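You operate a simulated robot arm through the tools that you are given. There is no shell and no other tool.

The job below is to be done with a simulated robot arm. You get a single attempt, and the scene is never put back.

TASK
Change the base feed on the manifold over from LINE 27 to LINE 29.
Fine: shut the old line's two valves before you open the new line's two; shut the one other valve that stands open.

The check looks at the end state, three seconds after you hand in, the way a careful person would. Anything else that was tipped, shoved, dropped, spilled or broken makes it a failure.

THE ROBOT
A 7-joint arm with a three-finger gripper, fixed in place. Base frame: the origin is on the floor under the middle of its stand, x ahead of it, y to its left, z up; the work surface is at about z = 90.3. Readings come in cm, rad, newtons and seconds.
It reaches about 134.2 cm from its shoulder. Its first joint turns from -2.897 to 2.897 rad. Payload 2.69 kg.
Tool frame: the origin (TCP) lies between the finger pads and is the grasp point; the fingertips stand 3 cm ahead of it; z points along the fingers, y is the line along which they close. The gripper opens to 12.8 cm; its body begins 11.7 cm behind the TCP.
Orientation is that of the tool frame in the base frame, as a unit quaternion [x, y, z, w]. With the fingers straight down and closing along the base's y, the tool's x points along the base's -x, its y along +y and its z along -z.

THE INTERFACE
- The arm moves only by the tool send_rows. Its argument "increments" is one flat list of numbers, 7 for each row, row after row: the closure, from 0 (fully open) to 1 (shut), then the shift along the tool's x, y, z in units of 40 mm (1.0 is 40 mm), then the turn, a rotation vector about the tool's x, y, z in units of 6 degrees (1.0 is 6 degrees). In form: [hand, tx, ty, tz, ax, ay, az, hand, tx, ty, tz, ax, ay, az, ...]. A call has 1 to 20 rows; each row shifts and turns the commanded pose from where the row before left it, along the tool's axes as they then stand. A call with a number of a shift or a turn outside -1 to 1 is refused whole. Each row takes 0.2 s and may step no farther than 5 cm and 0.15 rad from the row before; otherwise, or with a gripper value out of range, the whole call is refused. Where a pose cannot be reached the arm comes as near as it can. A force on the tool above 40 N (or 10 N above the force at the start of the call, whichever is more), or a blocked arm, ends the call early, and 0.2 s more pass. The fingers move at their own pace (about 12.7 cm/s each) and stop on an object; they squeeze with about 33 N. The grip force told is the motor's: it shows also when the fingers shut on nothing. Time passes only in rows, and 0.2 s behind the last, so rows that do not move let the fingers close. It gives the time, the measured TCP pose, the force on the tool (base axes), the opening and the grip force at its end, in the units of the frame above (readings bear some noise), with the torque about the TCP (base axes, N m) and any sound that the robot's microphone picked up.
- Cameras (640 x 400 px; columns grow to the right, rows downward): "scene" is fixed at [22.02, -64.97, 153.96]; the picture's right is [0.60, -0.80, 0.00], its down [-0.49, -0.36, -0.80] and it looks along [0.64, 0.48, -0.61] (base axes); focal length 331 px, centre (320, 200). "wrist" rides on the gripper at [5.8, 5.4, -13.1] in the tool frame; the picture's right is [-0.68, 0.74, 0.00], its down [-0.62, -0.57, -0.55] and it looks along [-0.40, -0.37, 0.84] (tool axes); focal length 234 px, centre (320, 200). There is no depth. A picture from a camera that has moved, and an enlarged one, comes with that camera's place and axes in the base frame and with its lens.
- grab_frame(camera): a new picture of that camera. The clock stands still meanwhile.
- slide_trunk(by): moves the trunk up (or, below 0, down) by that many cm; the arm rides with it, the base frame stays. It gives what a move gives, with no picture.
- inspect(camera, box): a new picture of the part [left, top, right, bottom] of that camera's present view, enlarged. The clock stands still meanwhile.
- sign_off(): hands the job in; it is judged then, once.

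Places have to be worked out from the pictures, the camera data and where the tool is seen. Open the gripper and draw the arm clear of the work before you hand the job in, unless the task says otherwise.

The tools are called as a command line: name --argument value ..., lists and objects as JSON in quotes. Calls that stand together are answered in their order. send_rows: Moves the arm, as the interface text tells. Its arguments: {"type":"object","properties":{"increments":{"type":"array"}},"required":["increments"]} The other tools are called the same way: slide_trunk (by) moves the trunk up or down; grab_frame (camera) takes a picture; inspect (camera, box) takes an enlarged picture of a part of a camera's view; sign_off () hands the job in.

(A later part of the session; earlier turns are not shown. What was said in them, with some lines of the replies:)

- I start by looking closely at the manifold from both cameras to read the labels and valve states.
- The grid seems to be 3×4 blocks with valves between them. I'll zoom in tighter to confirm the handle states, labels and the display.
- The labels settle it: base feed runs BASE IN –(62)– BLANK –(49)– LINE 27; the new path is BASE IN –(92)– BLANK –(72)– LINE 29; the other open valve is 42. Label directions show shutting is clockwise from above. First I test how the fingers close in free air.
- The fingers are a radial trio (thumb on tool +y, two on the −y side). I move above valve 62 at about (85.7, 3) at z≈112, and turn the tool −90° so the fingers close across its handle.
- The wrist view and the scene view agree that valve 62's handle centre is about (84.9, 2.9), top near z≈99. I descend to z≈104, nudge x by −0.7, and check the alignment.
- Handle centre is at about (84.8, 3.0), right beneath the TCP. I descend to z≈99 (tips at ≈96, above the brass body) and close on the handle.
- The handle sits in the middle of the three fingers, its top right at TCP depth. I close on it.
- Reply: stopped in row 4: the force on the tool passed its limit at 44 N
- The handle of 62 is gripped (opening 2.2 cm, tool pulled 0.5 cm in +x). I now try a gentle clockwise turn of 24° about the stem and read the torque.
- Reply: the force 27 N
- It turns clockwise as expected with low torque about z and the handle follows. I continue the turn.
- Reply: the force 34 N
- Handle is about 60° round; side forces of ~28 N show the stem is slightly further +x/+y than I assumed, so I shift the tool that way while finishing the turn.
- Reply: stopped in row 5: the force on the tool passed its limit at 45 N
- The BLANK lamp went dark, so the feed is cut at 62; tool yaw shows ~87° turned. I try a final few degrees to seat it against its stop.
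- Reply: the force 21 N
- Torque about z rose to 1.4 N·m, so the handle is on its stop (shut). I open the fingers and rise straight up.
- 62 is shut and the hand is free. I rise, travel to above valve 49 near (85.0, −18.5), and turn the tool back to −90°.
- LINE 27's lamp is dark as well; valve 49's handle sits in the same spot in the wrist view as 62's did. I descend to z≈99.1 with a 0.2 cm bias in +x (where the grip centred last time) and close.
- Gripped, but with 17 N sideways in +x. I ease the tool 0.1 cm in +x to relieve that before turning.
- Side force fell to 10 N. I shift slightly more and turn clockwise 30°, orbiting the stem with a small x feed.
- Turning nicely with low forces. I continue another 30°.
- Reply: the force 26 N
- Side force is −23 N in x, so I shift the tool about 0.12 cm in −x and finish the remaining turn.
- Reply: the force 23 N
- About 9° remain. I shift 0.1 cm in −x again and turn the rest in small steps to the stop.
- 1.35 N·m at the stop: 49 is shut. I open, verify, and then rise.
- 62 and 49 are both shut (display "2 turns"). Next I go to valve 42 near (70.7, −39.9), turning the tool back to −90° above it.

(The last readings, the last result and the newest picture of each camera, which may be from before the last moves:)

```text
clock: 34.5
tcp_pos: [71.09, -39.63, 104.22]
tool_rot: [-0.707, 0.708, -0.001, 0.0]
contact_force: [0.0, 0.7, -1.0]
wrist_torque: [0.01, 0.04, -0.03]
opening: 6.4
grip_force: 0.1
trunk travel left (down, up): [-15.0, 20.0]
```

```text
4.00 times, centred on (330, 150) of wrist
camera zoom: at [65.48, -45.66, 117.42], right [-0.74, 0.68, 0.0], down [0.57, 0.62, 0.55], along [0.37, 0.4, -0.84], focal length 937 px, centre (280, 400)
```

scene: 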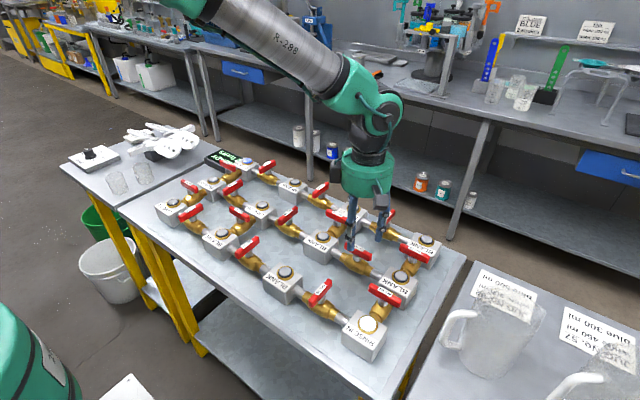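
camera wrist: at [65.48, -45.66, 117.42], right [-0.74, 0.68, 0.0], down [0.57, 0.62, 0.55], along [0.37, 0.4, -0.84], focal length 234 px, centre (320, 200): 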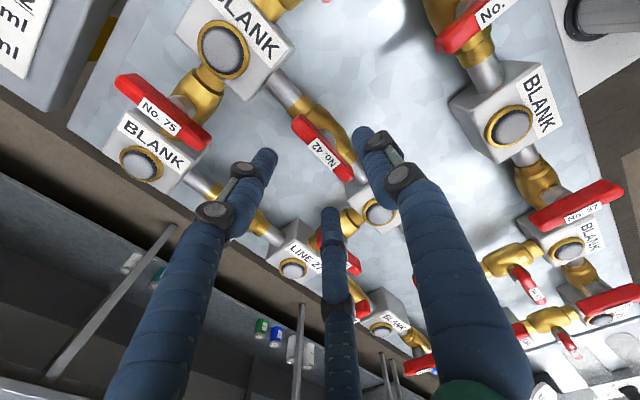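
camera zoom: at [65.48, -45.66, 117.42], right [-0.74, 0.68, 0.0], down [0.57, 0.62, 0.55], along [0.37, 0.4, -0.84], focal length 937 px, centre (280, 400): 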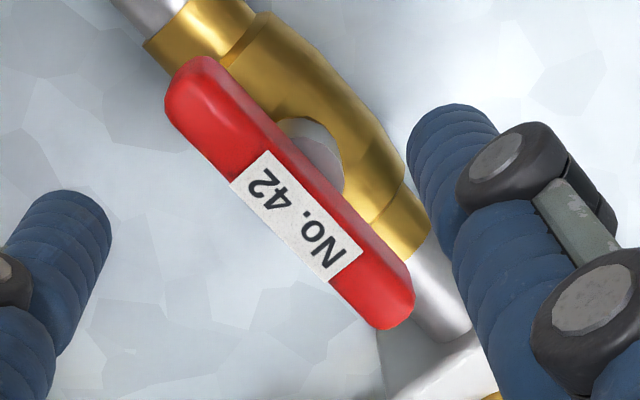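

Handle 42's stem works out at about (70.5, −39.95), with the TCP already at the +0.35 cm bias that balanced the last grip. I descend and close.

send_rows --increments '[0.5, 0.02, 0, 0.43, 0, 0, 0, 0.5, 0, 0, 0.43, 0, 0, 0, 0.5, 0, 0, 0.43, 0, 0, 0, 0.5, 0, 0, 0, 0, 0, 0, 0.7, 0, 0, 0, 0, 0, 0, 0.8, 0, 0, 0, 0, 0, 0, 0.85, 0, 0, 0, 0, 0, 0, 1, 0, 0, 0, 0, 0, 0, 1, 0, 0, 0, 0, 0, 0]'

grab_frame --camera "wrist"

inspect --camera "scene" --box '[300, 200, 420, 275]'

```text
clock: 36.5
tcp_pos: [70.93, -39.84, 99.15]
tool_rot: [-0.707, 0.708, -0.001, 0.001]
contact_force: [1.9, -0.6, -0.3]
wrist_torque: [-0.03, 0.02, 0.04]
opening: 2.2
grip_force: 44.9
trunk travel left (down, up): [-15.0, 20.0]
```

```text
taken
camera wrist: at [65.44, -45.75, 112.33], right [-0.74, 0.68, 0.0], down [0.57, 0.62, 0.55], along [0.37, 0.4, -0.84], focal length 234 px, centre (320, 200)
```

wrist: 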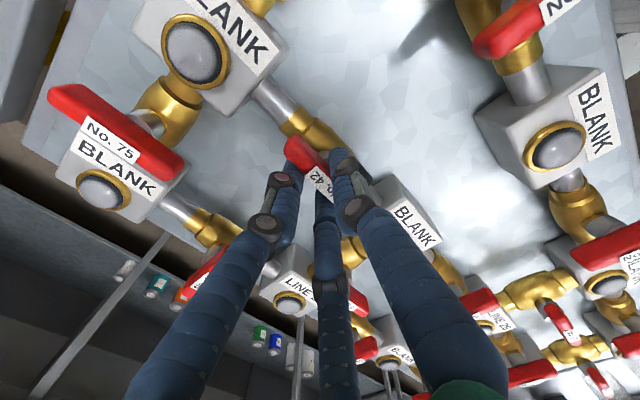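

```text
5.33 times, centred on (360, 238) of scene
camera zoom: at [22.02, -64.97, 153.96], right [0.6, -0.8, 0.0], down [-0.49, -0.36, -0.8], along [0.64, 0.48, -0.61], focal length 1764 px, centre (107, 0)
```

zoom: 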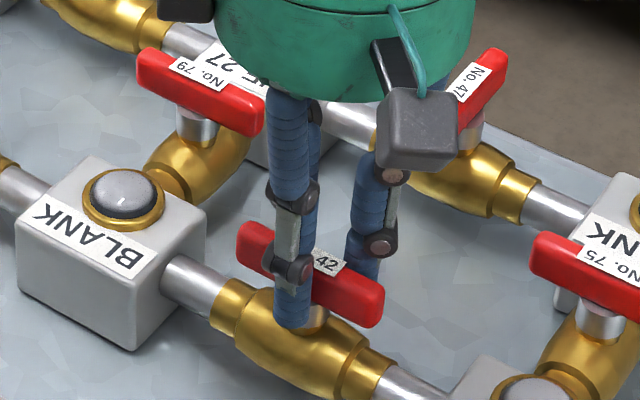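

Grip is perfectly balanced (≈2 N). I turn clockwise 30° with the small orbit feed.

send_rows --increments '[1, 0.012, 0, 0, 0, 0, 1, 1, 0.012, 0, 0, 0, 0, 1, 1, 0.012, 0, 0, 0, 0, 1, 1, 0.012, 0, 0, 0, 0, 1, 1, 0.012, 0, 0, 0, 0, 1]'

inspect --camera "scene" --box '[300, 200, 420, 275]'

```text
clock: 37.7
tcp_pos: [70.91, -40.04, 99.21]
tool_rot: [-0.498, 0.867, 0.0, 0.0]
contact_force: [-6.8, 3.5, 2.2]
wrist_torque: [-0.14, 0.56, 0.01]
opening: 2.19
grip_force: 44.9
trunk travel left (down, up): [-15.0, 20.0]
```

```text
5.33 times, centred on (360, 238) of scene
camera zoom: at [22.02, -64.97, 153.96], right [0.6, -0.8, 0.0], down [-0.49, -0.36, -0.8], along [0.64, 0.48, -0.61], focal length 1764 px, centre (107, 0)
```

zoom: 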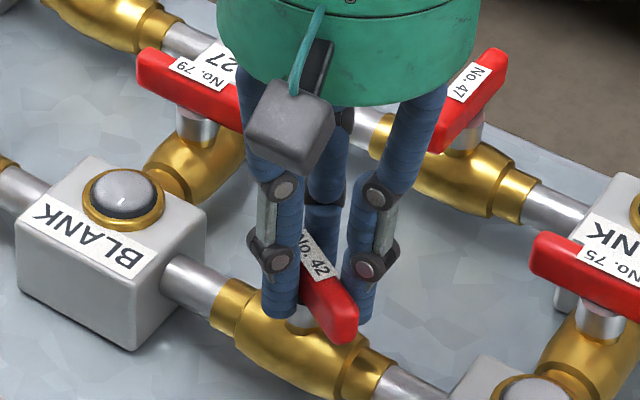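

Turning well. I continue 30° with a slight −x bias to keep the side force low.

send_rows --increments '[1, 0.015, 0.006, 0, 0, 0, 1, 1, 0.015, 0.006, 0, 0, 0, 1, 1, 0.016, 0.005, 0, 0, 0, 1, 1, 0.017, 0.004, 0, 0, 0, 1, 1, 0.017, 0.004, 0, 0, 0, 1]'

```text
clock: 38.9
tcp_pos: [70.61, -40.21, 99.14]
tool_rot: [-0.257, 0.966, -0.001, 0.001]
contact_force: [0.2, 7.9, -2.0]
wrist_torque: [0.01, 0.77, 0.01]
opening: 2.15
grip_force: 45.0
trunk travel left (down, up): [-15.0, 20.0]
```

Forces stay small. I turn the remaining 30° with the last steps finer, up to the stop.

send_rows --increments '[1, 0.014, 0.005, 0, 0, 0, 1, 1, 0.014, 0.005, 0, 0, 0, 1, 1, 0.014, 0.003, 0, 0, 0, 1, 1, 0.014, 0, 0, 0, 0, 1, 1, 0.01, 0, 0, 0, 0, 0.7, 1, 0, 0, 0, 0, 0, 0.6]'

inspect --camera "scene" --box '[300, 200, 420, 275]'

```text
clock: 40.3
tcp_pos: [70.42, -40.22, 99.06]
tool_rot: [0.017, 1.0, -0.001, 0.0]
contact_force: [8.5, 12.2, -0.2]
wrist_torque: [0.7, -0.44, 1.33]
opening: 2.14
grip_force: 45.1
trunk travel left (down, up): [-15.0, 20.0]
```

```text
5.33 times, centred on (360, 238) of scene
camera zoom: at [22.02, -64.97, 153.96], right [0.6, -0.8, 0.0], down [-0.49, -0.36, -0.8], along [0.64, 0.48, -0.61], focal length 1764 px, centre (107, 0)
```

zoom: 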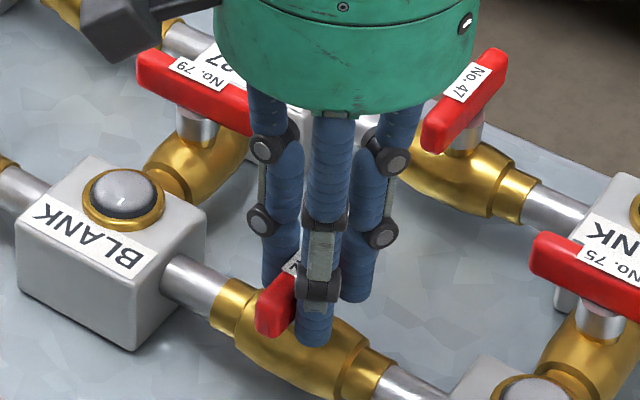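

42 is on its stop (1.3 N·m). I release it, rise, and verify all three are shut before opening anything.

send_rows --increments '[0.8, 0, 0, 0, 0, 0, 0, 0.5, 0, 0, 0, 0, 0, 0, 0.5, 0, 0, 0, 0, 0, 0, 0.5, 0, 0, -0.6, 0, 0, -0.3, 0.5, 0, 0, -1, 0, 0, 0, 0.5, 0, 0, -1, 0, 0, 0, 0.5, 0, 0, -0.5, 0, 0, 0]'

send_rows --increments '[0.5, -0.136, 0.964, 0, 0, 0, 0, 0.5, -0.136, 0.964, 0, 0, 0, 0, 0.5, -0.136, 0.964, 0, 0, 0, 0, 0.5, -0.136, 0.964, 0, 0, 0, 0, 0.5, -0.136, 0.964, 0, 0, 0, 0, 0.5, -0.136, 0.964, 0, 0, 0, 0, 0.5, -0.136, 0.964, 0, 0, 0, 0]'

grab_frame --camera "scene"

inspect --camera "scene" --box '[280, 180, 440, 280]'

grab_frame --camera "wrist"

```text
clock: 41.9
tcp_pos: [70.31, -40.22, 111.63]
tool_rot: [0.001, 1.0, -0.001, 0.0]
contact_force: [0.3, 0.1, 0.7]
wrist_torque: [-0.02, -0.03, -0.03]
opening: 6.42
grip_force: 0.1
trunk travel left (down, up): [-15.0, 20.0]
```

```text
clock: 43.5
tcp_pos: [73.98, -13.14, 111.48]
tool_rot: [0.001, 1.0, -0.001, 0.001]
contact_force: [0.0, -0.4, -1.0]
wrist_torque: [0.05, 0.03, -0.03]
opening: 6.4
grip_force: 0.2
trunk travel left (down, up): [-15.0, 20.0]
```

```text
taken
```

scene: 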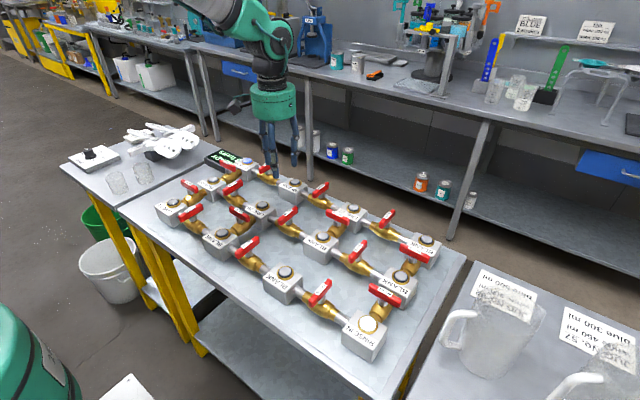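

```text
4.00 times, centred on (360, 230) of scene
camera zoom: at [22.02, -64.97, 153.96], right [0.6, -0.8, 0.0], down [-0.49, -0.36, -0.8], along [0.64, 0.48, -0.61], focal length 1323 px, centre (160, 80)
```

zoom: 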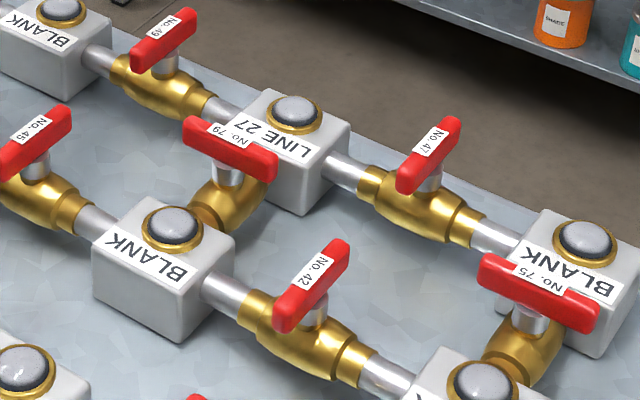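

```text
taken
camera wrist: at [68.04, -7.86, 124.65], right [0.68, 0.74, 0.0], down [0.61, -0.57, 0.55], along [0.41, -0.37, -0.83], focal length 234 px, centre (320, 200)
```

wrist: 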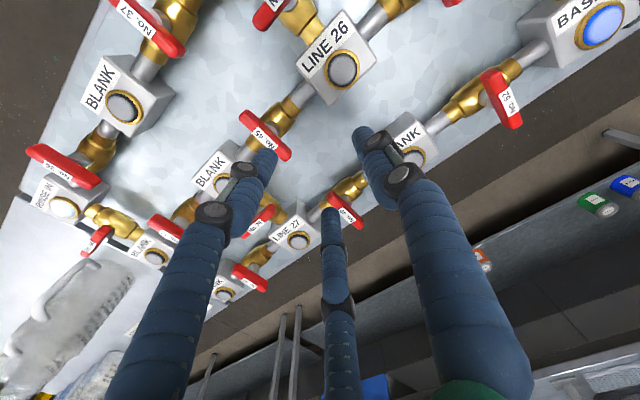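

All three are shut. Now I go on to valve 92 near (77.6, 13.8), turning the tool +90° (so the later opening turn is counter-clockwise back to 0) and narrowing the fingers to keep clear of the BASE IN block.

send_rows --increments '[0.6, -0.134, 0.966, 0, 0, 0, 0, 0.6, -0.134, 0.966, 0, 0, 0, 0, 0.6, -0.134, 0.966, 0, 0, 0, 0, 0.6, -0.134, 0.966, 0, 0, 0, 0, 0.6, -0.134, 0.966, 0, 0, 0, 0, 0.6, -0.134, 0.966, 0, 0, 0, 0, 0.6, -0.134, 0.966, 0, 0, 0, 0, 0.6, 0, 0, 0, 0, 0, 1, 0.6, 0, 0, 0, 0, 0, 1, 0.6, 0, 0, 0, 0, 0, 1, 0.6, 0, 0, 0, 0, 0, 1, 0.6, 0, 0, 0, 0, 0, 1, 0.6, 0, 0, 0, 0, 0, 1, 0.6, 0, 0, 0, 0, 0, 1, 0.6, 0, 0, 0, 0, 0, 1, 0.6, 0, 0, 0, 0, 0, 1, 0.6, 0, 0, 0, 0, 0, 1, 0.6, 0, 0, 0, 0, 0, 1, 0.6, 0, 0, 0, 0, 0, 1]'

send_rows --increments '[0.6, 0, 0, 0, 0, 0, 1, 0.6, 0, 0, 0, 0, 0, 1, 0.6, 0, 0, 0, 0, 0, 1, 0.6, 0, 0, 0.6, 0, 0, 0, 0.6, 0, 0, 0.6, 0, 0, 0, 0.6, 0, 0, 0.6, 0, 0, 0, 0.6, 0, 0, 0, 0, 0, 0]'

grab_frame --camera "wrist"

inspect --camera "scene" --box '[160, 110, 320, 210]'

```text
clock: 47.5
tcp_pos: [77.91, 13.8, 111.61]
tool_rot: [0.59, 0.808, 0.001, 0.001]
contact_force: [0.1, -0.9, 1.0]
wrist_torque: [-0.03, 0.02, -0.01]
opening: 5.13
grip_force: 0.1
trunk travel left (down, up): [-15.0, 20.0]
```

```text
clock: 49.1
tcp_pos: [78.05, 13.69, 104.44]
tool_rot: [0.708, 0.707, 0.0, 0.001]
contact_force: [-0.8, 0.7, 0.0]
wrist_torque: [0.03, 0.02, 0.03]
opening: 5.13
grip_force: 0.0
trunk travel left (down, up): [-15.0, 20.0]
```

```text
taken
camera wrist: at [83.23, 19.47, 117.57], right [0.74, -0.68, 0.0], down [-0.57, -0.61, 0.55], along [-0.37, -0.4, -0.84], focal length 234 px, centre (320, 200)
```

wrist: 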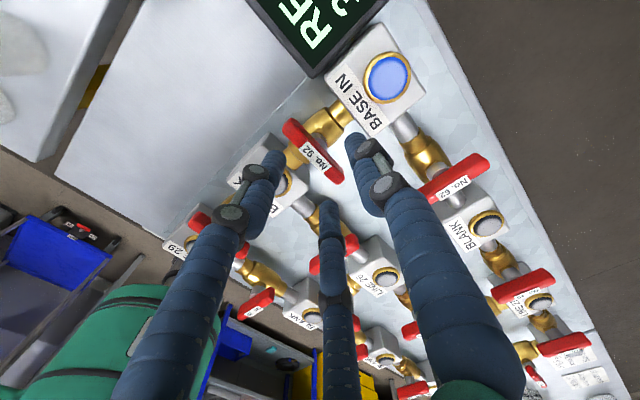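

```text
4.00 times, centred on (240, 160) of scene
camera zoom: at [22.02, -64.97, 153.96], right [0.6, -0.8, 0.0], down [-0.49, -0.36, -0.8], along [0.64, 0.48, -0.61], focal length 1323 px, centre (640, 360)
```

zoom: 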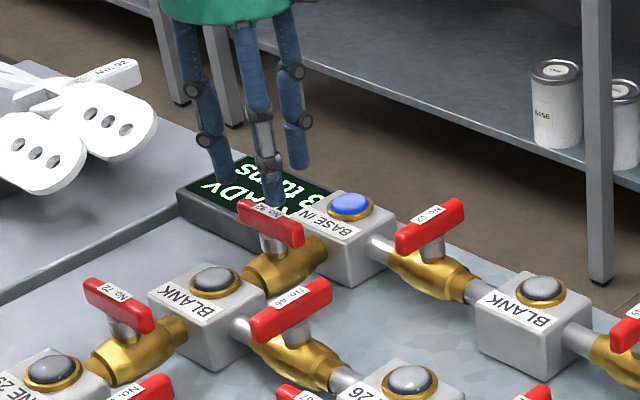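

inspect --camera "wrist" --box '[250, 100, 410, 200]'

```text
4.00 times, centred on (330, 150) of wrist
camera zoom: at [83.23, 19.47, 117.57], right [0.74, -0.68, 0.0], down [-0.57, -0.61, 0.55], along [-0.37, -0.4, -0.84], focal length 937 px, centre (280, 400)
```

zoom: 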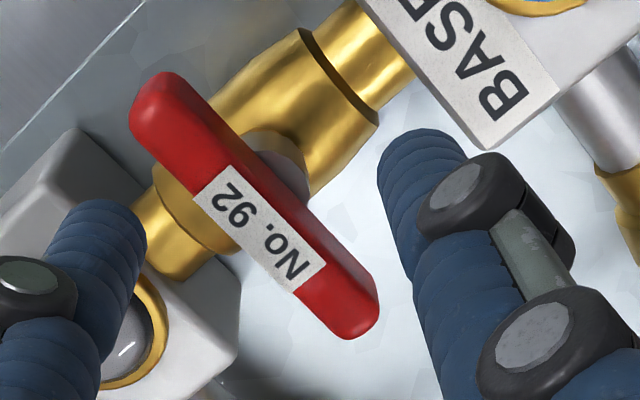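

Valve 92's handle label computes to (77.7, 14.1); the balanced grip point has consistently been ~0.57 cm toward the finger pair, so TCP target is (77.1, 14.05). I shift there, open to 6.4 cm, descend to z≈99.3 and look before closing.

send_rows --increments '[0.5, 0.1, -0.178, 0, 0, 0, 0, 0.5, 0, 0, 0.43, 0, 0, 0, 0.5, 0, 0, 0.43, 0, 0, 0, 0.5, 0, 0, 0.43, 0, 0, 0, 0.5, 0, 0, 0, 0, 0, 0]'

grab_frame --camera "wrist"

inspect --camera "scene" --box '[180, 110, 300, 185]'

```text
clock: 50.3
tcp_pos: [77.24, 14.09, 99.15]
tool_rot: [0.707, 0.707, 0.0, 0.001]
contact_force: [0.2, 0.0, -0.5]
wrist_torque: [0.0, 0.0, 0.0]
opening: 6.4
grip_force: 0.0
trunk travel left (down, up): [-15.0, 20.0]
```

```text
taken
camera wrist: at [82.48, 19.88, 112.34], right [0.74, -0.68, 0.0], down [-0.57, -0.61, 0.55], along [-0.37, -0.4, -0.84], focal length 234 px, centre (320, 200)
```

wrist: 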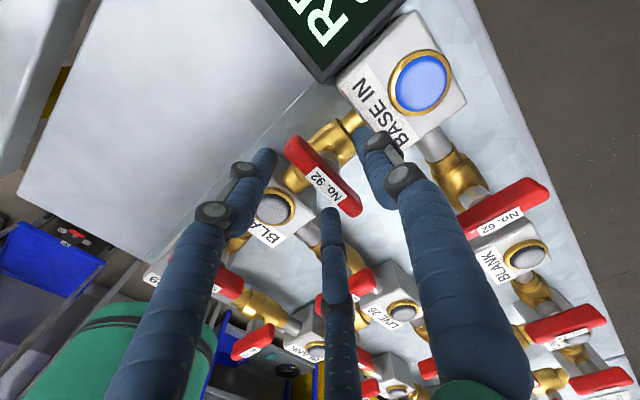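

```text
5.33 times, centred on (240, 148) of scene
camera zoom: at [22.02, -64.97, 153.96], right [0.6, -0.8, 0.0], down [-0.49, -0.36, -0.8], along [0.64, 0.48, -0.61], focal length 1764 px, centre (747, 480)
```

zoom: 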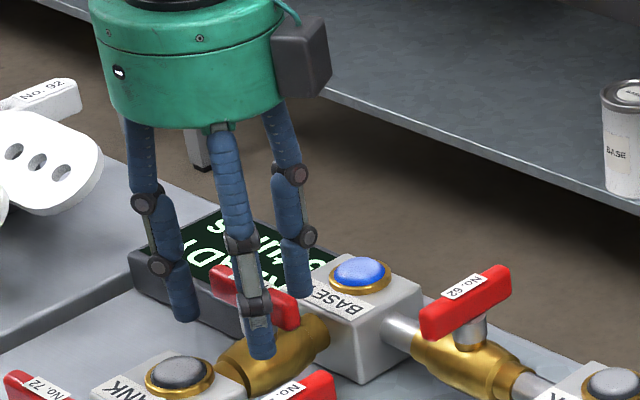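

The handle is centred as planned (0.6 cm toward the thumb). I close on it.

send_rows --increments '[0.7, 0, 0, 0, 0, 0, 0, 0.8, 0, 0, 0, 0, 0, 0, 0.85, 0, 0, 0, 0, 0, 0, 1, 0, 0, 0, 0, 0, 0, 1, 0, 0, 0, 0, 0, 0]'

grab_frame --camera "wrist"

inspect --camera "scene" --box '[180, 110, 300, 185]'

```text
clock: 51.5
tcp_pos: [77.3, 14.19, 99.2]
tool_rot: [0.708, 0.706, 0.0, 0.001]
contact_force: [1.4, -0.3, -0.3]
wrist_torque: [-0.08, -0.01, -0.01]
opening: 2.17
grip_force: 45.0
trunk travel left (down, up): [-15.0, 20.0]
```

```text
taken
camera wrist: at [82.47, 19.87, 112.36], right [0.74, -0.68, 0.0], down [-0.57, -0.61, 0.55], along [-0.37, -0.4, -0.84], focal length 234 px, centre (320, 200)
```

wrist: 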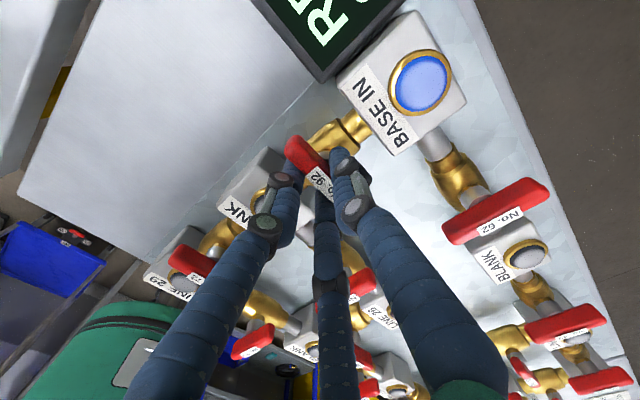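

```text
5.33 times, centred on (240, 148) of scene
camera zoom: at [22.02, -64.97, 153.96], right [0.6, -0.8, 0.0], down [-0.49, -0.36, -0.8], along [0.64, 0.48, -0.61], focal length 1764 px, centre (747, 480)
```

zoom: 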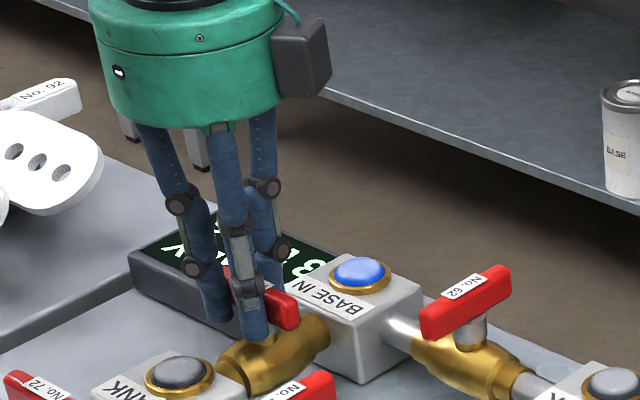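

Grip is balanced. Before turning, I notice a white item with a "No. 92" tag on the side bench, so I look at it to be sure it has no bearing.

inspect --camera "scene" --box '[60, 110, 220, 210]'

inspect --camera "scene" --box '[440, 250, 640, 400]'

```text
4.00 times, centred on (140, 160) of scene
camera zoom: at [22.02, -64.97, 153.96], right [0.6, -0.8, 0.0], down [-0.49, -0.36, -0.8], along [0.64, 0.48, -0.61], focal length 1323 px, centre (1040, 360)
```

zoom: 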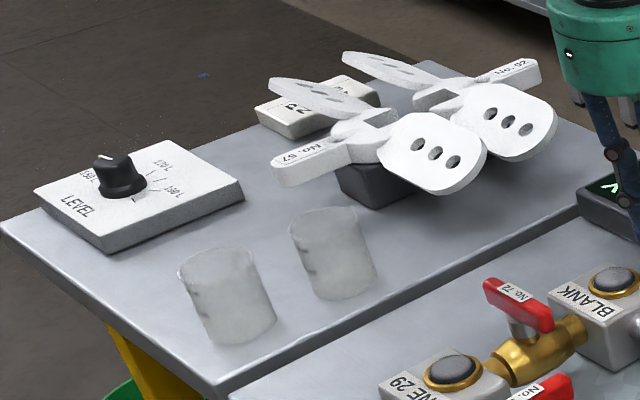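

```text
2.67 times, centred on (540, 325) of scene
camera zoom: at [22.02, -64.97, 153.96], right [0.6, -0.8, 0.0], down [-0.49, -0.36, -0.8], along [0.64, 0.48, -0.61], focal length 882 px, centre (-267, -133)
```

zoom: 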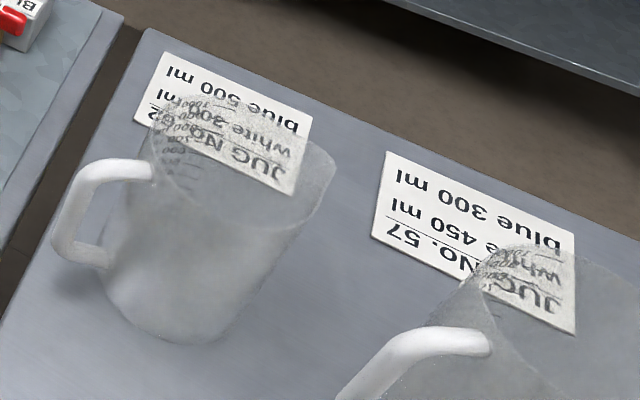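

Those are unrelated bench items (stirrers, jugs). I turn 92 counter-clockwise 30°.

send_rows --increments '[1, -0.012, 0, 0, 0, 0, -1, 1, -0.012, 0, 0, 0, 0, -1, 1, -0.012, 0, 0, 0, 0, -1, 1, -0.012, 0, 0, 0, 0, -1, 1, -0.012, 0, 0, 0, 0, -1]'

inspect --camera "scene" --box '[180, 110, 300, 185]'

```text
clock: 52.7
tcp_pos: [77.33, 13.65, 99.21]
tool_rot: [0.5, 0.866, 0.0, 0.001]
contact_force: [-2.1, -2.7, 4.1]
wrist_torque: [0.24, 0.22, -0.02]
opening: 2.16
grip_force: 44.9
trunk travel left (down, up): [-15.0, 20.0]
```

```text
5.33 times, centred on (240, 148) of scene
camera zoom: at [22.02, -64.97, 153.96], right [0.6, -0.8, 0.0], down [-0.49, -0.36, -0.8], along [0.64, 0.48, -0.61], focal length 1764 px, centre (747, 480)
```

zoom: 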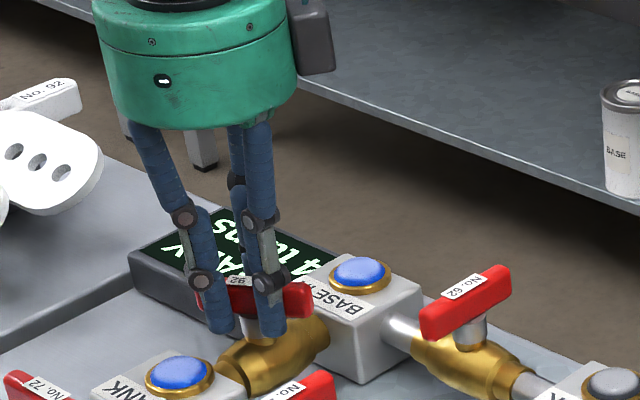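

It turns freely and BLANK now lights blue. I continue another 30°.

send_rows --increments '[1, -0.012, 0.002, 0, 0, 0, -1, 1, -0.012, 0.002, 0, 0, 0, -1, 1, -0.012, 0.002, 0, 0, 0, -1, 1, -0.012, 0.002, 0, 0, 0, -1, 1, -0.012, 0.002, 0, 0, 0, -1]'

```text
clock: 53.9
tcp_pos: [77.42, 13.66, 99.12]
tool_rot: [0.259, 0.966, 0.001, 0.0]
contact_force: [-12.5, -13.5, 6.8]
wrist_torque: [-0.06, 0.12, -0.02]
opening: 2.15
grip_force: 45.0
trunk travel left (down, up): [-15.0, 20.0]
```

Side forces ~18 N; I shift slightly in −x/−y and finish the last 30° with finer end steps.

send_rows --increments '[1, 0, -0.022, 0, 0, 0, -0.7, 1, -0.006, -0.002, 0, 0, 0, -1, 1, -0.006, -0.002, 0, 0, 0, -1, 1, -0.006, -0.002, 0, 0, 0, -1]'

```text
clock: 54.9
tcp_pos: [77.57, 13.58, 99.13]
tool_rot: [0.068, 0.998, 0.0, 0.002]
contact_force: [-1.6, -14.6, 2.2]
wrist_torque: [0.0, 0.38, 0.0]
opening: 2.13
grip_force: 44.8
trunk travel left (down, up): [-15.0, 20.0]
```

About 8° remain. I ease in −y and turn the rest to the stop.

send_rows --increments '[1, -0.003, -0.015, 0, 0, 0, -0.5, 1, -0.003, -0.003, 0, 0, 0, -0.5, 1, -0.002, 0, 0, 0, 0, -0.4, 1, 0, 0, 0, 0, 0, -0.2]'

inspect --camera "scene" --box '[180, 110, 300, 185]'

```text
clock: 55.9
tcp_pos: [77.54, 13.49, 99.15]
tool_rot: [-0.015, 1.0, 0.0, 0.002]
contact_force: [7.8, -10.5, 1.1]
wrist_torque: [0.18, -0.44, -1.42]
opening: 2.11
grip_force: 45.4
trunk travel left (down, up): [-15.0, 20.0]
```

```text
5.33 times, centred on (240, 148) of scene
camera zoom: at [22.02, -64.97, 153.96], right [0.6, -0.8, 0.0], down [-0.49, -0.36, -0.8], along [0.64, 0.48, -0.61], focal length 1764 px, centre (747, 480)
```

zoom: 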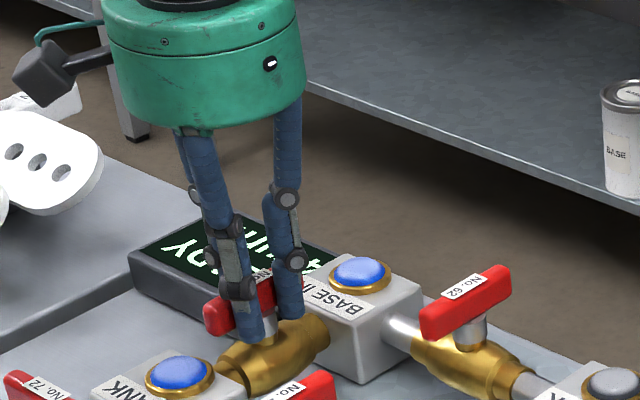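

−1.4 N·m at the stop: 92 is open along its pipe. I release with a moderate opening, rise, and square up the yaw.

send_rows --increments '[0.8, 0, 0, 0, 0, 0, 0, 0.6, 0, 0, 0, 0, 0, 0, 0.6, 0, 0, 0, 0, 0, 0, 0.6, 0, 0, -0.6, 0, 0, 0.28, 0.6, 0, 0, -1, 0, 0, 0, 0.6, 0, 0, -1, 0, 0, 0, 0.6, 0, 0, 0, 0, 0, 0]'

grab_frame --camera "wrist"

inspect --camera "scene" --box '[140, 130, 300, 230]'

```text
clock: 57.5
tcp_pos: [77.51, 13.49, 109.62]
tool_rot: [0.0, 1.0, -0.001, 0.001]
contact_force: [0.4, -0.4, 0.9]
wrist_torque: [0.0, -0.04, 0.01]
opening: 5.12
grip_force: 0.0
trunk travel left (down, up): [-15.0, 20.0]
```

```text
taken
camera wrist: at [71.47, 18.73, 122.77], right [0.68, 0.74, 0.0], down [0.61, -0.56, 0.55], along [0.41, -0.37, -0.83], focal length 234 px, centre (320, 200)
```

wrist: 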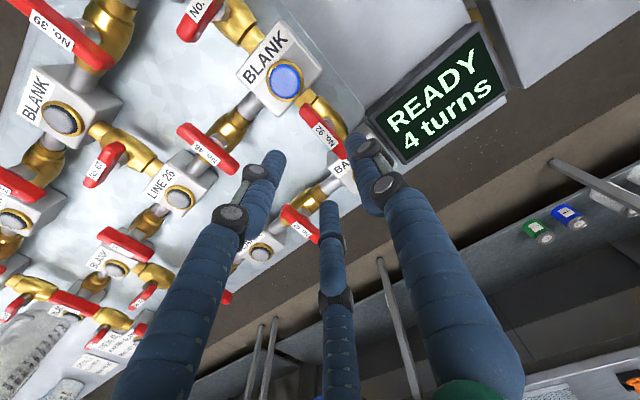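

```text
4.00 times, centred on (220, 180) of scene
camera zoom: at [22.02, -64.97, 153.96], right [0.6, -0.8, 0.0], down [-0.49, -0.36, -0.8], along [0.64, 0.48, -0.61], focal length 1323 px, centre (720, 280)
```

zoom: 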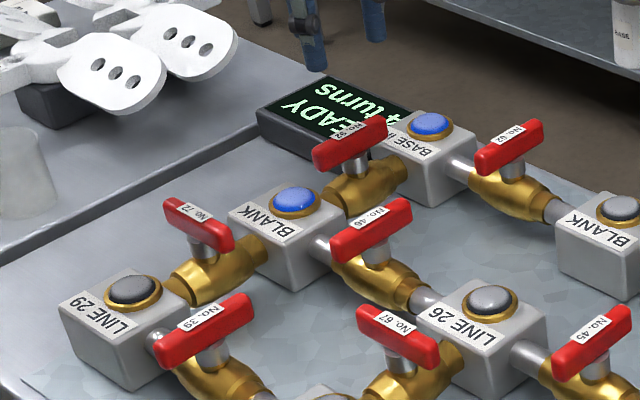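

92 is open and the BLANK lamp is blue. Now to valve 72 near (63, 14): I travel, turn the tool +90°, and descend to z≈104.4.

send_rows --increments '[0.5, 0.917, 0.045, 0, 0, 0, 0, 0.5, 0.917, 0.045, 0, 0, 0, 0, 0.5, 0.917, 0.045, 0, 0, 0, 0, 0.5, 0.917, 0.045, 0, 0, 0, 0, 0.5, 0, 0, 0, 0, 0, 1, 0.5, 0, 0, 0, 0, 0, 1, 0.5, 0, 0, 0, 0, 0, 1, 0.5, 0, 0, 0, 0, 0, 1, 0.5, 0, 0, 0, 0, 0, 1, 0.5, 0, 0, 0, 0, 0, 1, 0.5, 0, 0, 0, 0, 0, 1, 0.5, 0, 0, 0, 0, 0, 1, 0.5, 0, 0, 0, 0, 0, 1, 0.5, 0, 0, 0, 0, 0, 1, 0.5, 0, 0, 0, 0, 0, 1, 0.5, 0, 0, 0, 0, 0, 1, 0.5, 0, 0, 0, 0, 0, 1, 0.5, 0, 0, 0, 0, 0, 1, 0.5, 0, 0, 0, 0, 0, 1]'

send_rows --increments '[0.5, 0, 0, 0.65, 0, 0, 0, 0.5, 0, 0, 0.65, 0, 0, 0, 0.5, 0, 0, 0, 0, 0, 0]'

grab_frame --camera "wrist"

inspect --camera "wrist" --box '[250, 100, 410, 200]'

grab_frame --camera "scene"

```text
clock: 61.5
tcp_pos: [62.87, 14.19, 109.58]
tool_rot: [0.707, 0.708, 0.001, 0.001]
contact_force: [-0.5, -0.3, 0.8]
wrist_torque: [-0.03, -0.02, 0.03]
opening: 6.41
grip_force: 0.1
trunk travel left (down, up): [-15.0, 20.0]
```

```text
clock: 62.3
tcp_pos: [62.96, 14.3, 104.21]
tool_rot: [0.707, 0.708, 0.0, 0.001]
contact_force: [0.5, 0.1, 0.4]
wrist_torque: [0.01, 0.05, -0.02]
opening: 6.41
grip_force: 0.1
trunk travel left (down, up): [-15.0, 20.0]
```

```text
taken
camera wrist: at [68.13, 20.06, 117.42], right [0.74, -0.68, 0.0], down [-0.57, -0.62, 0.55], along [-0.37, -0.41, -0.84], focal length 234 px, centre (320, 200)
```

wrist: 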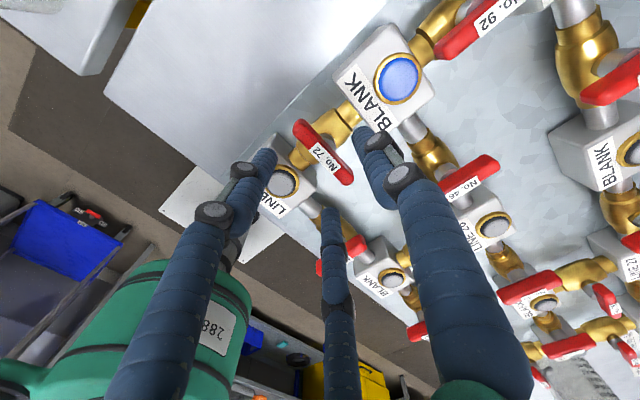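

```text
4.00 times, centred on (330, 150) of wrist
camera zoom: at [68.13, 20.06, 117.42], right [0.74, -0.68, 0.0], down [-0.57, -0.62, 0.55], along [-0.37, -0.41, -0.84], focal length 937 px, centre (280, 400)
```

zoom: 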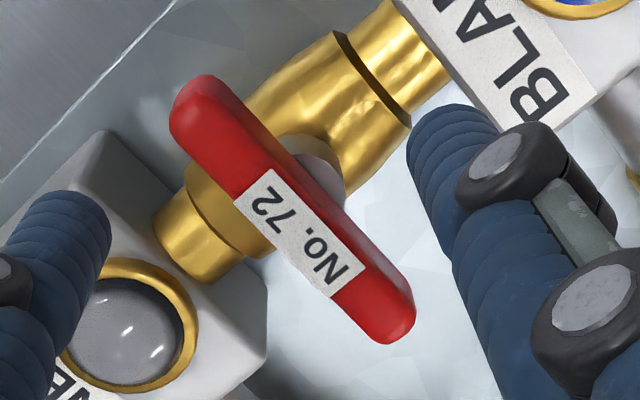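

```text
taken
```

scene: 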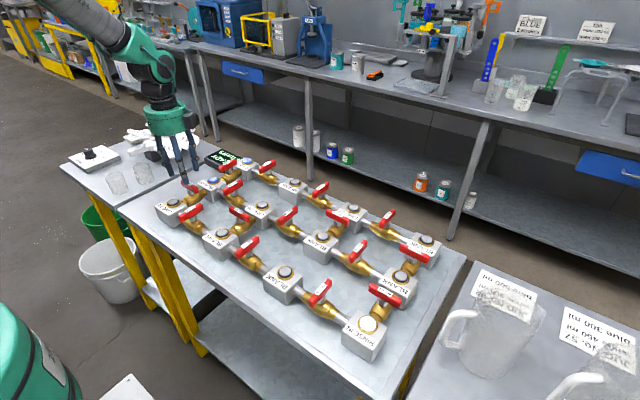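

Valve 72's handle computes to (63.15, 14.06), so balanced TCP is (62.6, 14.06). I shift, descend to z≈99.2 and close.

send_rows --increments '[0.5, -0.05, -0.0375, 0, 0, 0, 0, 0.5, 0, 0, 0.43, 0, 0, 0, 0.5, 0, 0, 0.43, 0, 0, 0, 0.5, 0, 0, 0.42, 0, 0, 0, 0.5, 0, 0, 0, 0, 0, 0, 0.7, 0, 0, 0, 0, 0, 0, 0.8, 0, 0, 0, 0, 0, 0, 0.85, 0, 0, 0, 0, 0, 0, 1, 0, 0, 0, 0, 0, 0, 1, 0, 0, 0, 0, 0, 0]'

grab_frame --camera "wrist"

inspect --camera "scene" --box '[130, 130, 250, 205]'

```text
clock: 64.5
tcp_pos: [62.73, 14.07, 99.12]
tool_rot: [0.707, 0.707, 0.0, 0.001]
contact_force: [3.6, -0.1, -2.4]
wrist_torque: [0.02, -0.11, 0.01]
opening: 2.16
grip_force: 45.4
trunk travel left (down, up): [-15.0, 20.0]
```

```text
taken
camera wrist: at [67.96, 19.84, 112.33], right [0.74, -0.68, 0.0], down [-0.57, -0.62, 0.55], along [-0.37, -0.41, -0.84], focal length 234 px, centre (320, 200)
```

wrist: 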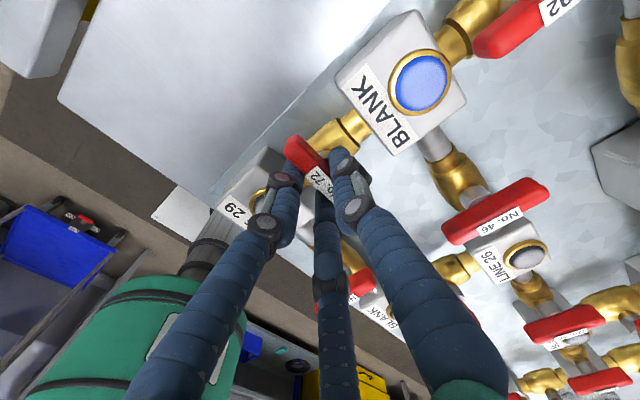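

```text
5.33 times, centred on (190, 168) of scene
camera zoom: at [22.02, -64.97, 153.96], right [0.6, -0.8, 0.0], down [-0.49, -0.36, -0.8], along [0.64, 0.48, -0.61], focal length 1764 px, centre (1013, 373)
```

zoom: 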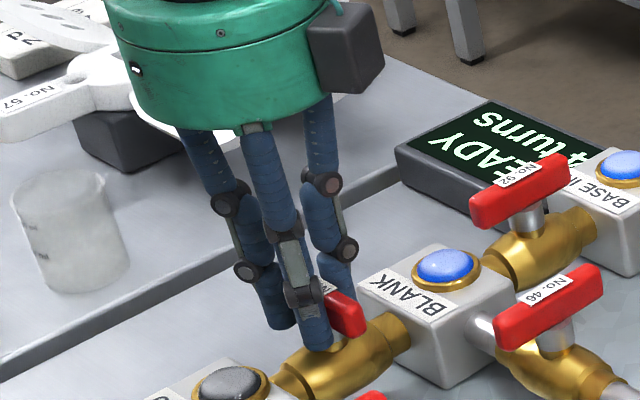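

Grip on 72 is balanced (4 N). I turn it counter-clockwise the first 60°.

send_rows --increments '[1, -0.012, 0, 0, 0, 0, -1, 1, -0.012, 0, 0, 0, 0, -1, 1, -0.012, 0, 0, 0, 0, -1, 1, -0.012, 0, 0, 0, 0, -1, 1, -0.012, -0.002, 0, 0, 0, -1]'

send_rows --increments '[1, -0.01, -0.003, 0, 0, 0, -1, 1, -0.01, -0.003, 0, 0, 0, -1, 1, -0.01, -0.003, 0, 0, 0, -1, 1, -0.01, -0.003, 0, 0, 0, -1, 1, -0.01, -0.003, 0, 0, 0, -1]'

inspect --camera "scene" --box '[130, 130, 250, 205]'

```text
clock: 65.7
tcp_pos: [62.76, 13.79, 99.11]
tool_rot: [0.499, 0.866, -0.001, 0.001]
contact_force: [4.1, 1.4, -7.0]
wrist_torque: [0.23, 0.0, 0.03]
opening: 2.2
grip_force: 45.5
trunk travel left (down, up): [-15.0, 20.0]
```

```text
clock: 66.9
tcp_pos: [62.83, 13.59, 99.24]
tool_rot: [0.258, 0.966, 0.0, 0.0]
contact_force: [10.0, -2.2, -13.3]
wrist_torque: [0.02, -0.3, -0.06]
opening: 2.17
grip_force: 44.9
trunk travel left (down, up): [-15.0, 20.0]
```

```text
5.33 times, centred on (190, 168) of scene
camera zoom: at [22.02, -64.97, 153.96], right [0.6, -0.8, 0.0], down [-0.49, -0.36, -0.8], along [0.64, 0.48, -0.61], focal length 1764 px, centre (1013, 373)
```

zoom: 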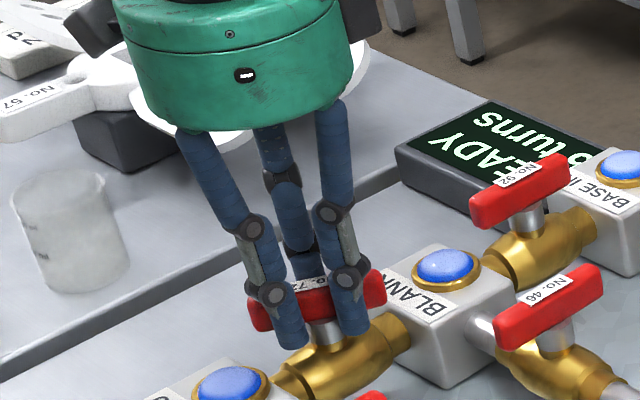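

LINE 29 lights blue; forces are modest. I finish the turn to its stop.

send_rows --increments '[1, -0.016, -0.003, 0, 0, 0, -1, 1, -0.012, -0.003, 0, 0, 0, -1, 1, -0.01, -0.003, 0, 0, 0, -1, 1, -0.01, -0.003, 0, 0, 0, -1]'

send_rows --increments '[1, -0.008, 0, 0, 0, 0, -0.5, 1, -0.006, 0, 0, 0, 0, -0.5, 1, 0, 0, 0, 0, 0, -0.3]'

inspect --camera "scene" --box '[130, 130, 250, 205]'

```text
clock: 67.9
tcp_pos: [63.1, 13.45, 99.18]
tool_rot: [0.051, 0.999, -0.001, 0.001]
contact_force: [11.2, 2.6, -14.0]
wrist_torque: [0.13, -0.57, -0.07]
opening: 2.18
grip_force: 44.9
trunk travel left (down, up): [-15.0, 20.0]
```

```text
clock: 68.7
tcp_pos: [63.14, 13.35, 99.22]
tool_rot: [-0.016, 1.0, -0.001, 0.002]
contact_force: [13.4, 2.4, -12.1]
wrist_torque: [0.38, -0.36, -1.4]
opening: 2.2
grip_force: 45.0
trunk travel left (down, up): [-15.0, 20.0]
```

```text
5.33 times, centred on (190, 168) of scene
camera zoom: at [22.02, -64.97, 153.96], right [0.6, -0.8, 0.0], down [-0.49, -0.36, -0.8], along [0.64, 0.48, -0.61], focal length 1764 px, centre (1013, 373)
```

zoom: 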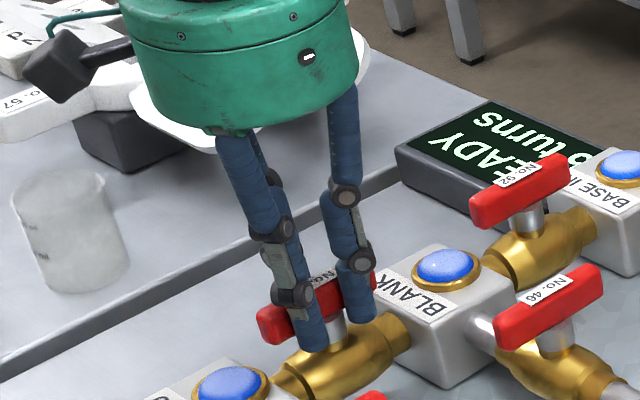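

−1.4 N·m at the stop: 72 is fully open. I release, rise straight up well clear, and then open fully.

send_rows --increments '[0.8, 0, 0, 0, 0, 0, 0, 0.6, 0, 0, 0, 0, 0, 0, 0.6, 0, 0, 0, 0, 0, 0, 0.6, 0, 0, -0.6, 0, 0, 0.28, 0.6, 0, 0, -1, 0, 0, 0, 0.6, 0, 0, -1, 0, 0, 0, 0.6, 0, 0, -1, 0, 0, 0, 0.4, 0, 0, -1, 0, 0, 0, 0.2, 0, 0, -1, 0, 0, 0, 0, 0, 0, -1, 0, 0, 0, 0, 0.8, 0, 0, 0, 0, 0, 0, 0.8, 0, 0, 0, 0, 0, 0, 0, 0, 0, 0, 0, 0]'

grab_frame --camera "scene"

inspect --camera "scene" --box '[140, 140, 300, 240]'

inspect --camera "scene" --box '[270, 170, 450, 345]'

grab_frame --camera "wrist"

```text
clock: 71.5
tcp_pos: [56.48, 13.55, 125.67]
tool_rot: [-0.002, 1.0, 0.0, 0.002]
contact_force: [0.3, 0.4, 0.2]
wrist_torque: [-0.01, -0.03, 0.0]
opening: 12.81
grip_force: 0.0
trunk travel left (down, up): [-15.0, 20.0]
```

```text
taken
```

scene: 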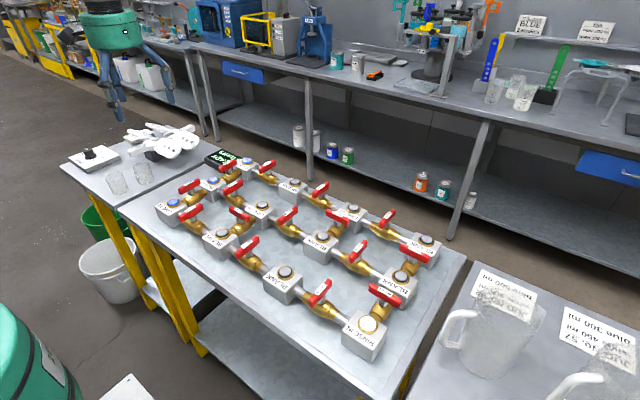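

```text
4.00 times, centred on (220, 190) of scene
camera zoom: at [22.02, -64.97, 153.96], right [0.6, -0.8, 0.0], down [-0.49, -0.36, -0.8], along [0.64, 0.48, -0.61], focal length 1323 px, centre (720, 240)
```

zoom: 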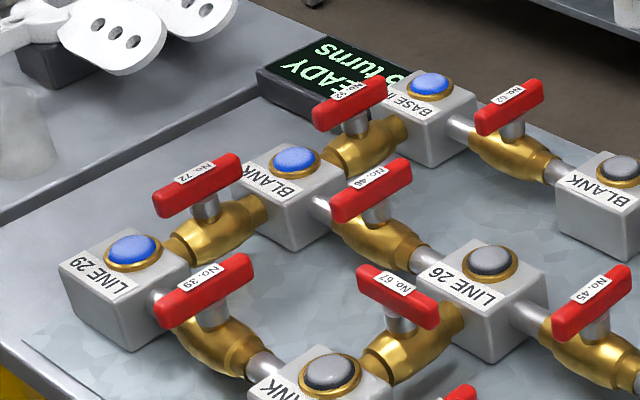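

```text
2.29 times, centred on (360, 258) of scene
camera zoom: at [22.02, -64.97, 153.96], right [0.6, -0.8, 0.0], down [-0.49, -0.36, -0.8], along [0.64, 0.48, -0.61], focal length 756 px, centre (229, 69)
```

zoom: 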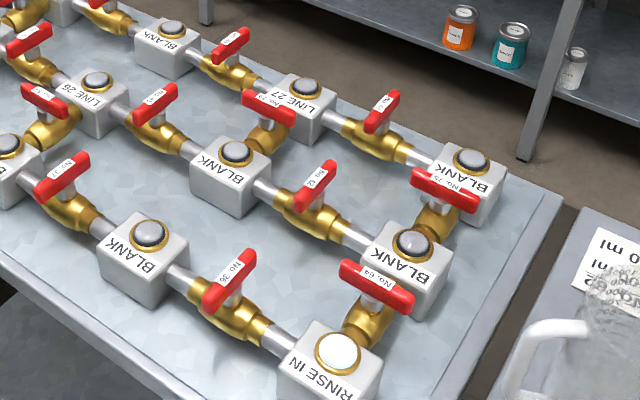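

```text
taken
camera wrist: at [50.48, 18.77, 138.76], right [0.67, 0.74, 0.0], down [0.62, -0.56, 0.55], along [0.41, -0.37, -0.83], focal length 234 px, centre (320, 200)
```

wrist: 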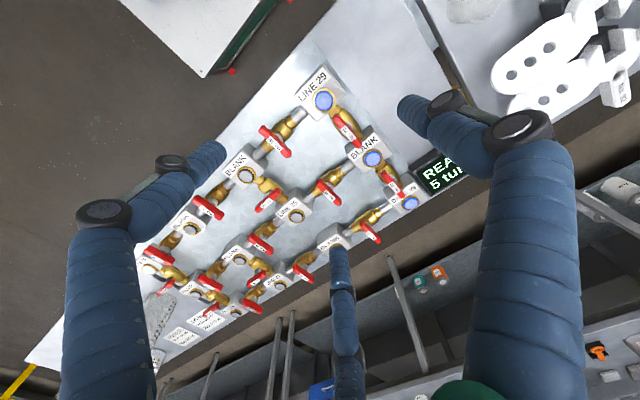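

BASE IN, BLANK and LINE 29 are lit blue, LINE 27 and its blank are dark, and the display reads 5 turns. Handles 92 and 72 lie along their pipes, every other handle lies crosswise, and the arm is clear with the gripper open, so I hand in.

sign_off

```text
The job is handed in.
```

The base feed now runs to LINE 29 instead of LINE 27, and I have handed the job in; no verdict has come back yet.

- **Shut first:** I closed the old line's valves, No. 62 and No. 49, and then No. 42, the one other valve that stood open.
- **Opened after:** I then opened No. 92 and No. 72, the two valves from BASE IN to LINE 29. All five handles were turned until they met their stops.
- **Final pictures:** The lamps at BASE IN, the blank between and LINE 29 are blue, and the LINE 27 side is dark. RINSE IN is lit white, as it was at the start. The display reads 5 turns.
- **Surroundings:** I saw nothing else moved, and the arm is drawn clear with the gripper open.
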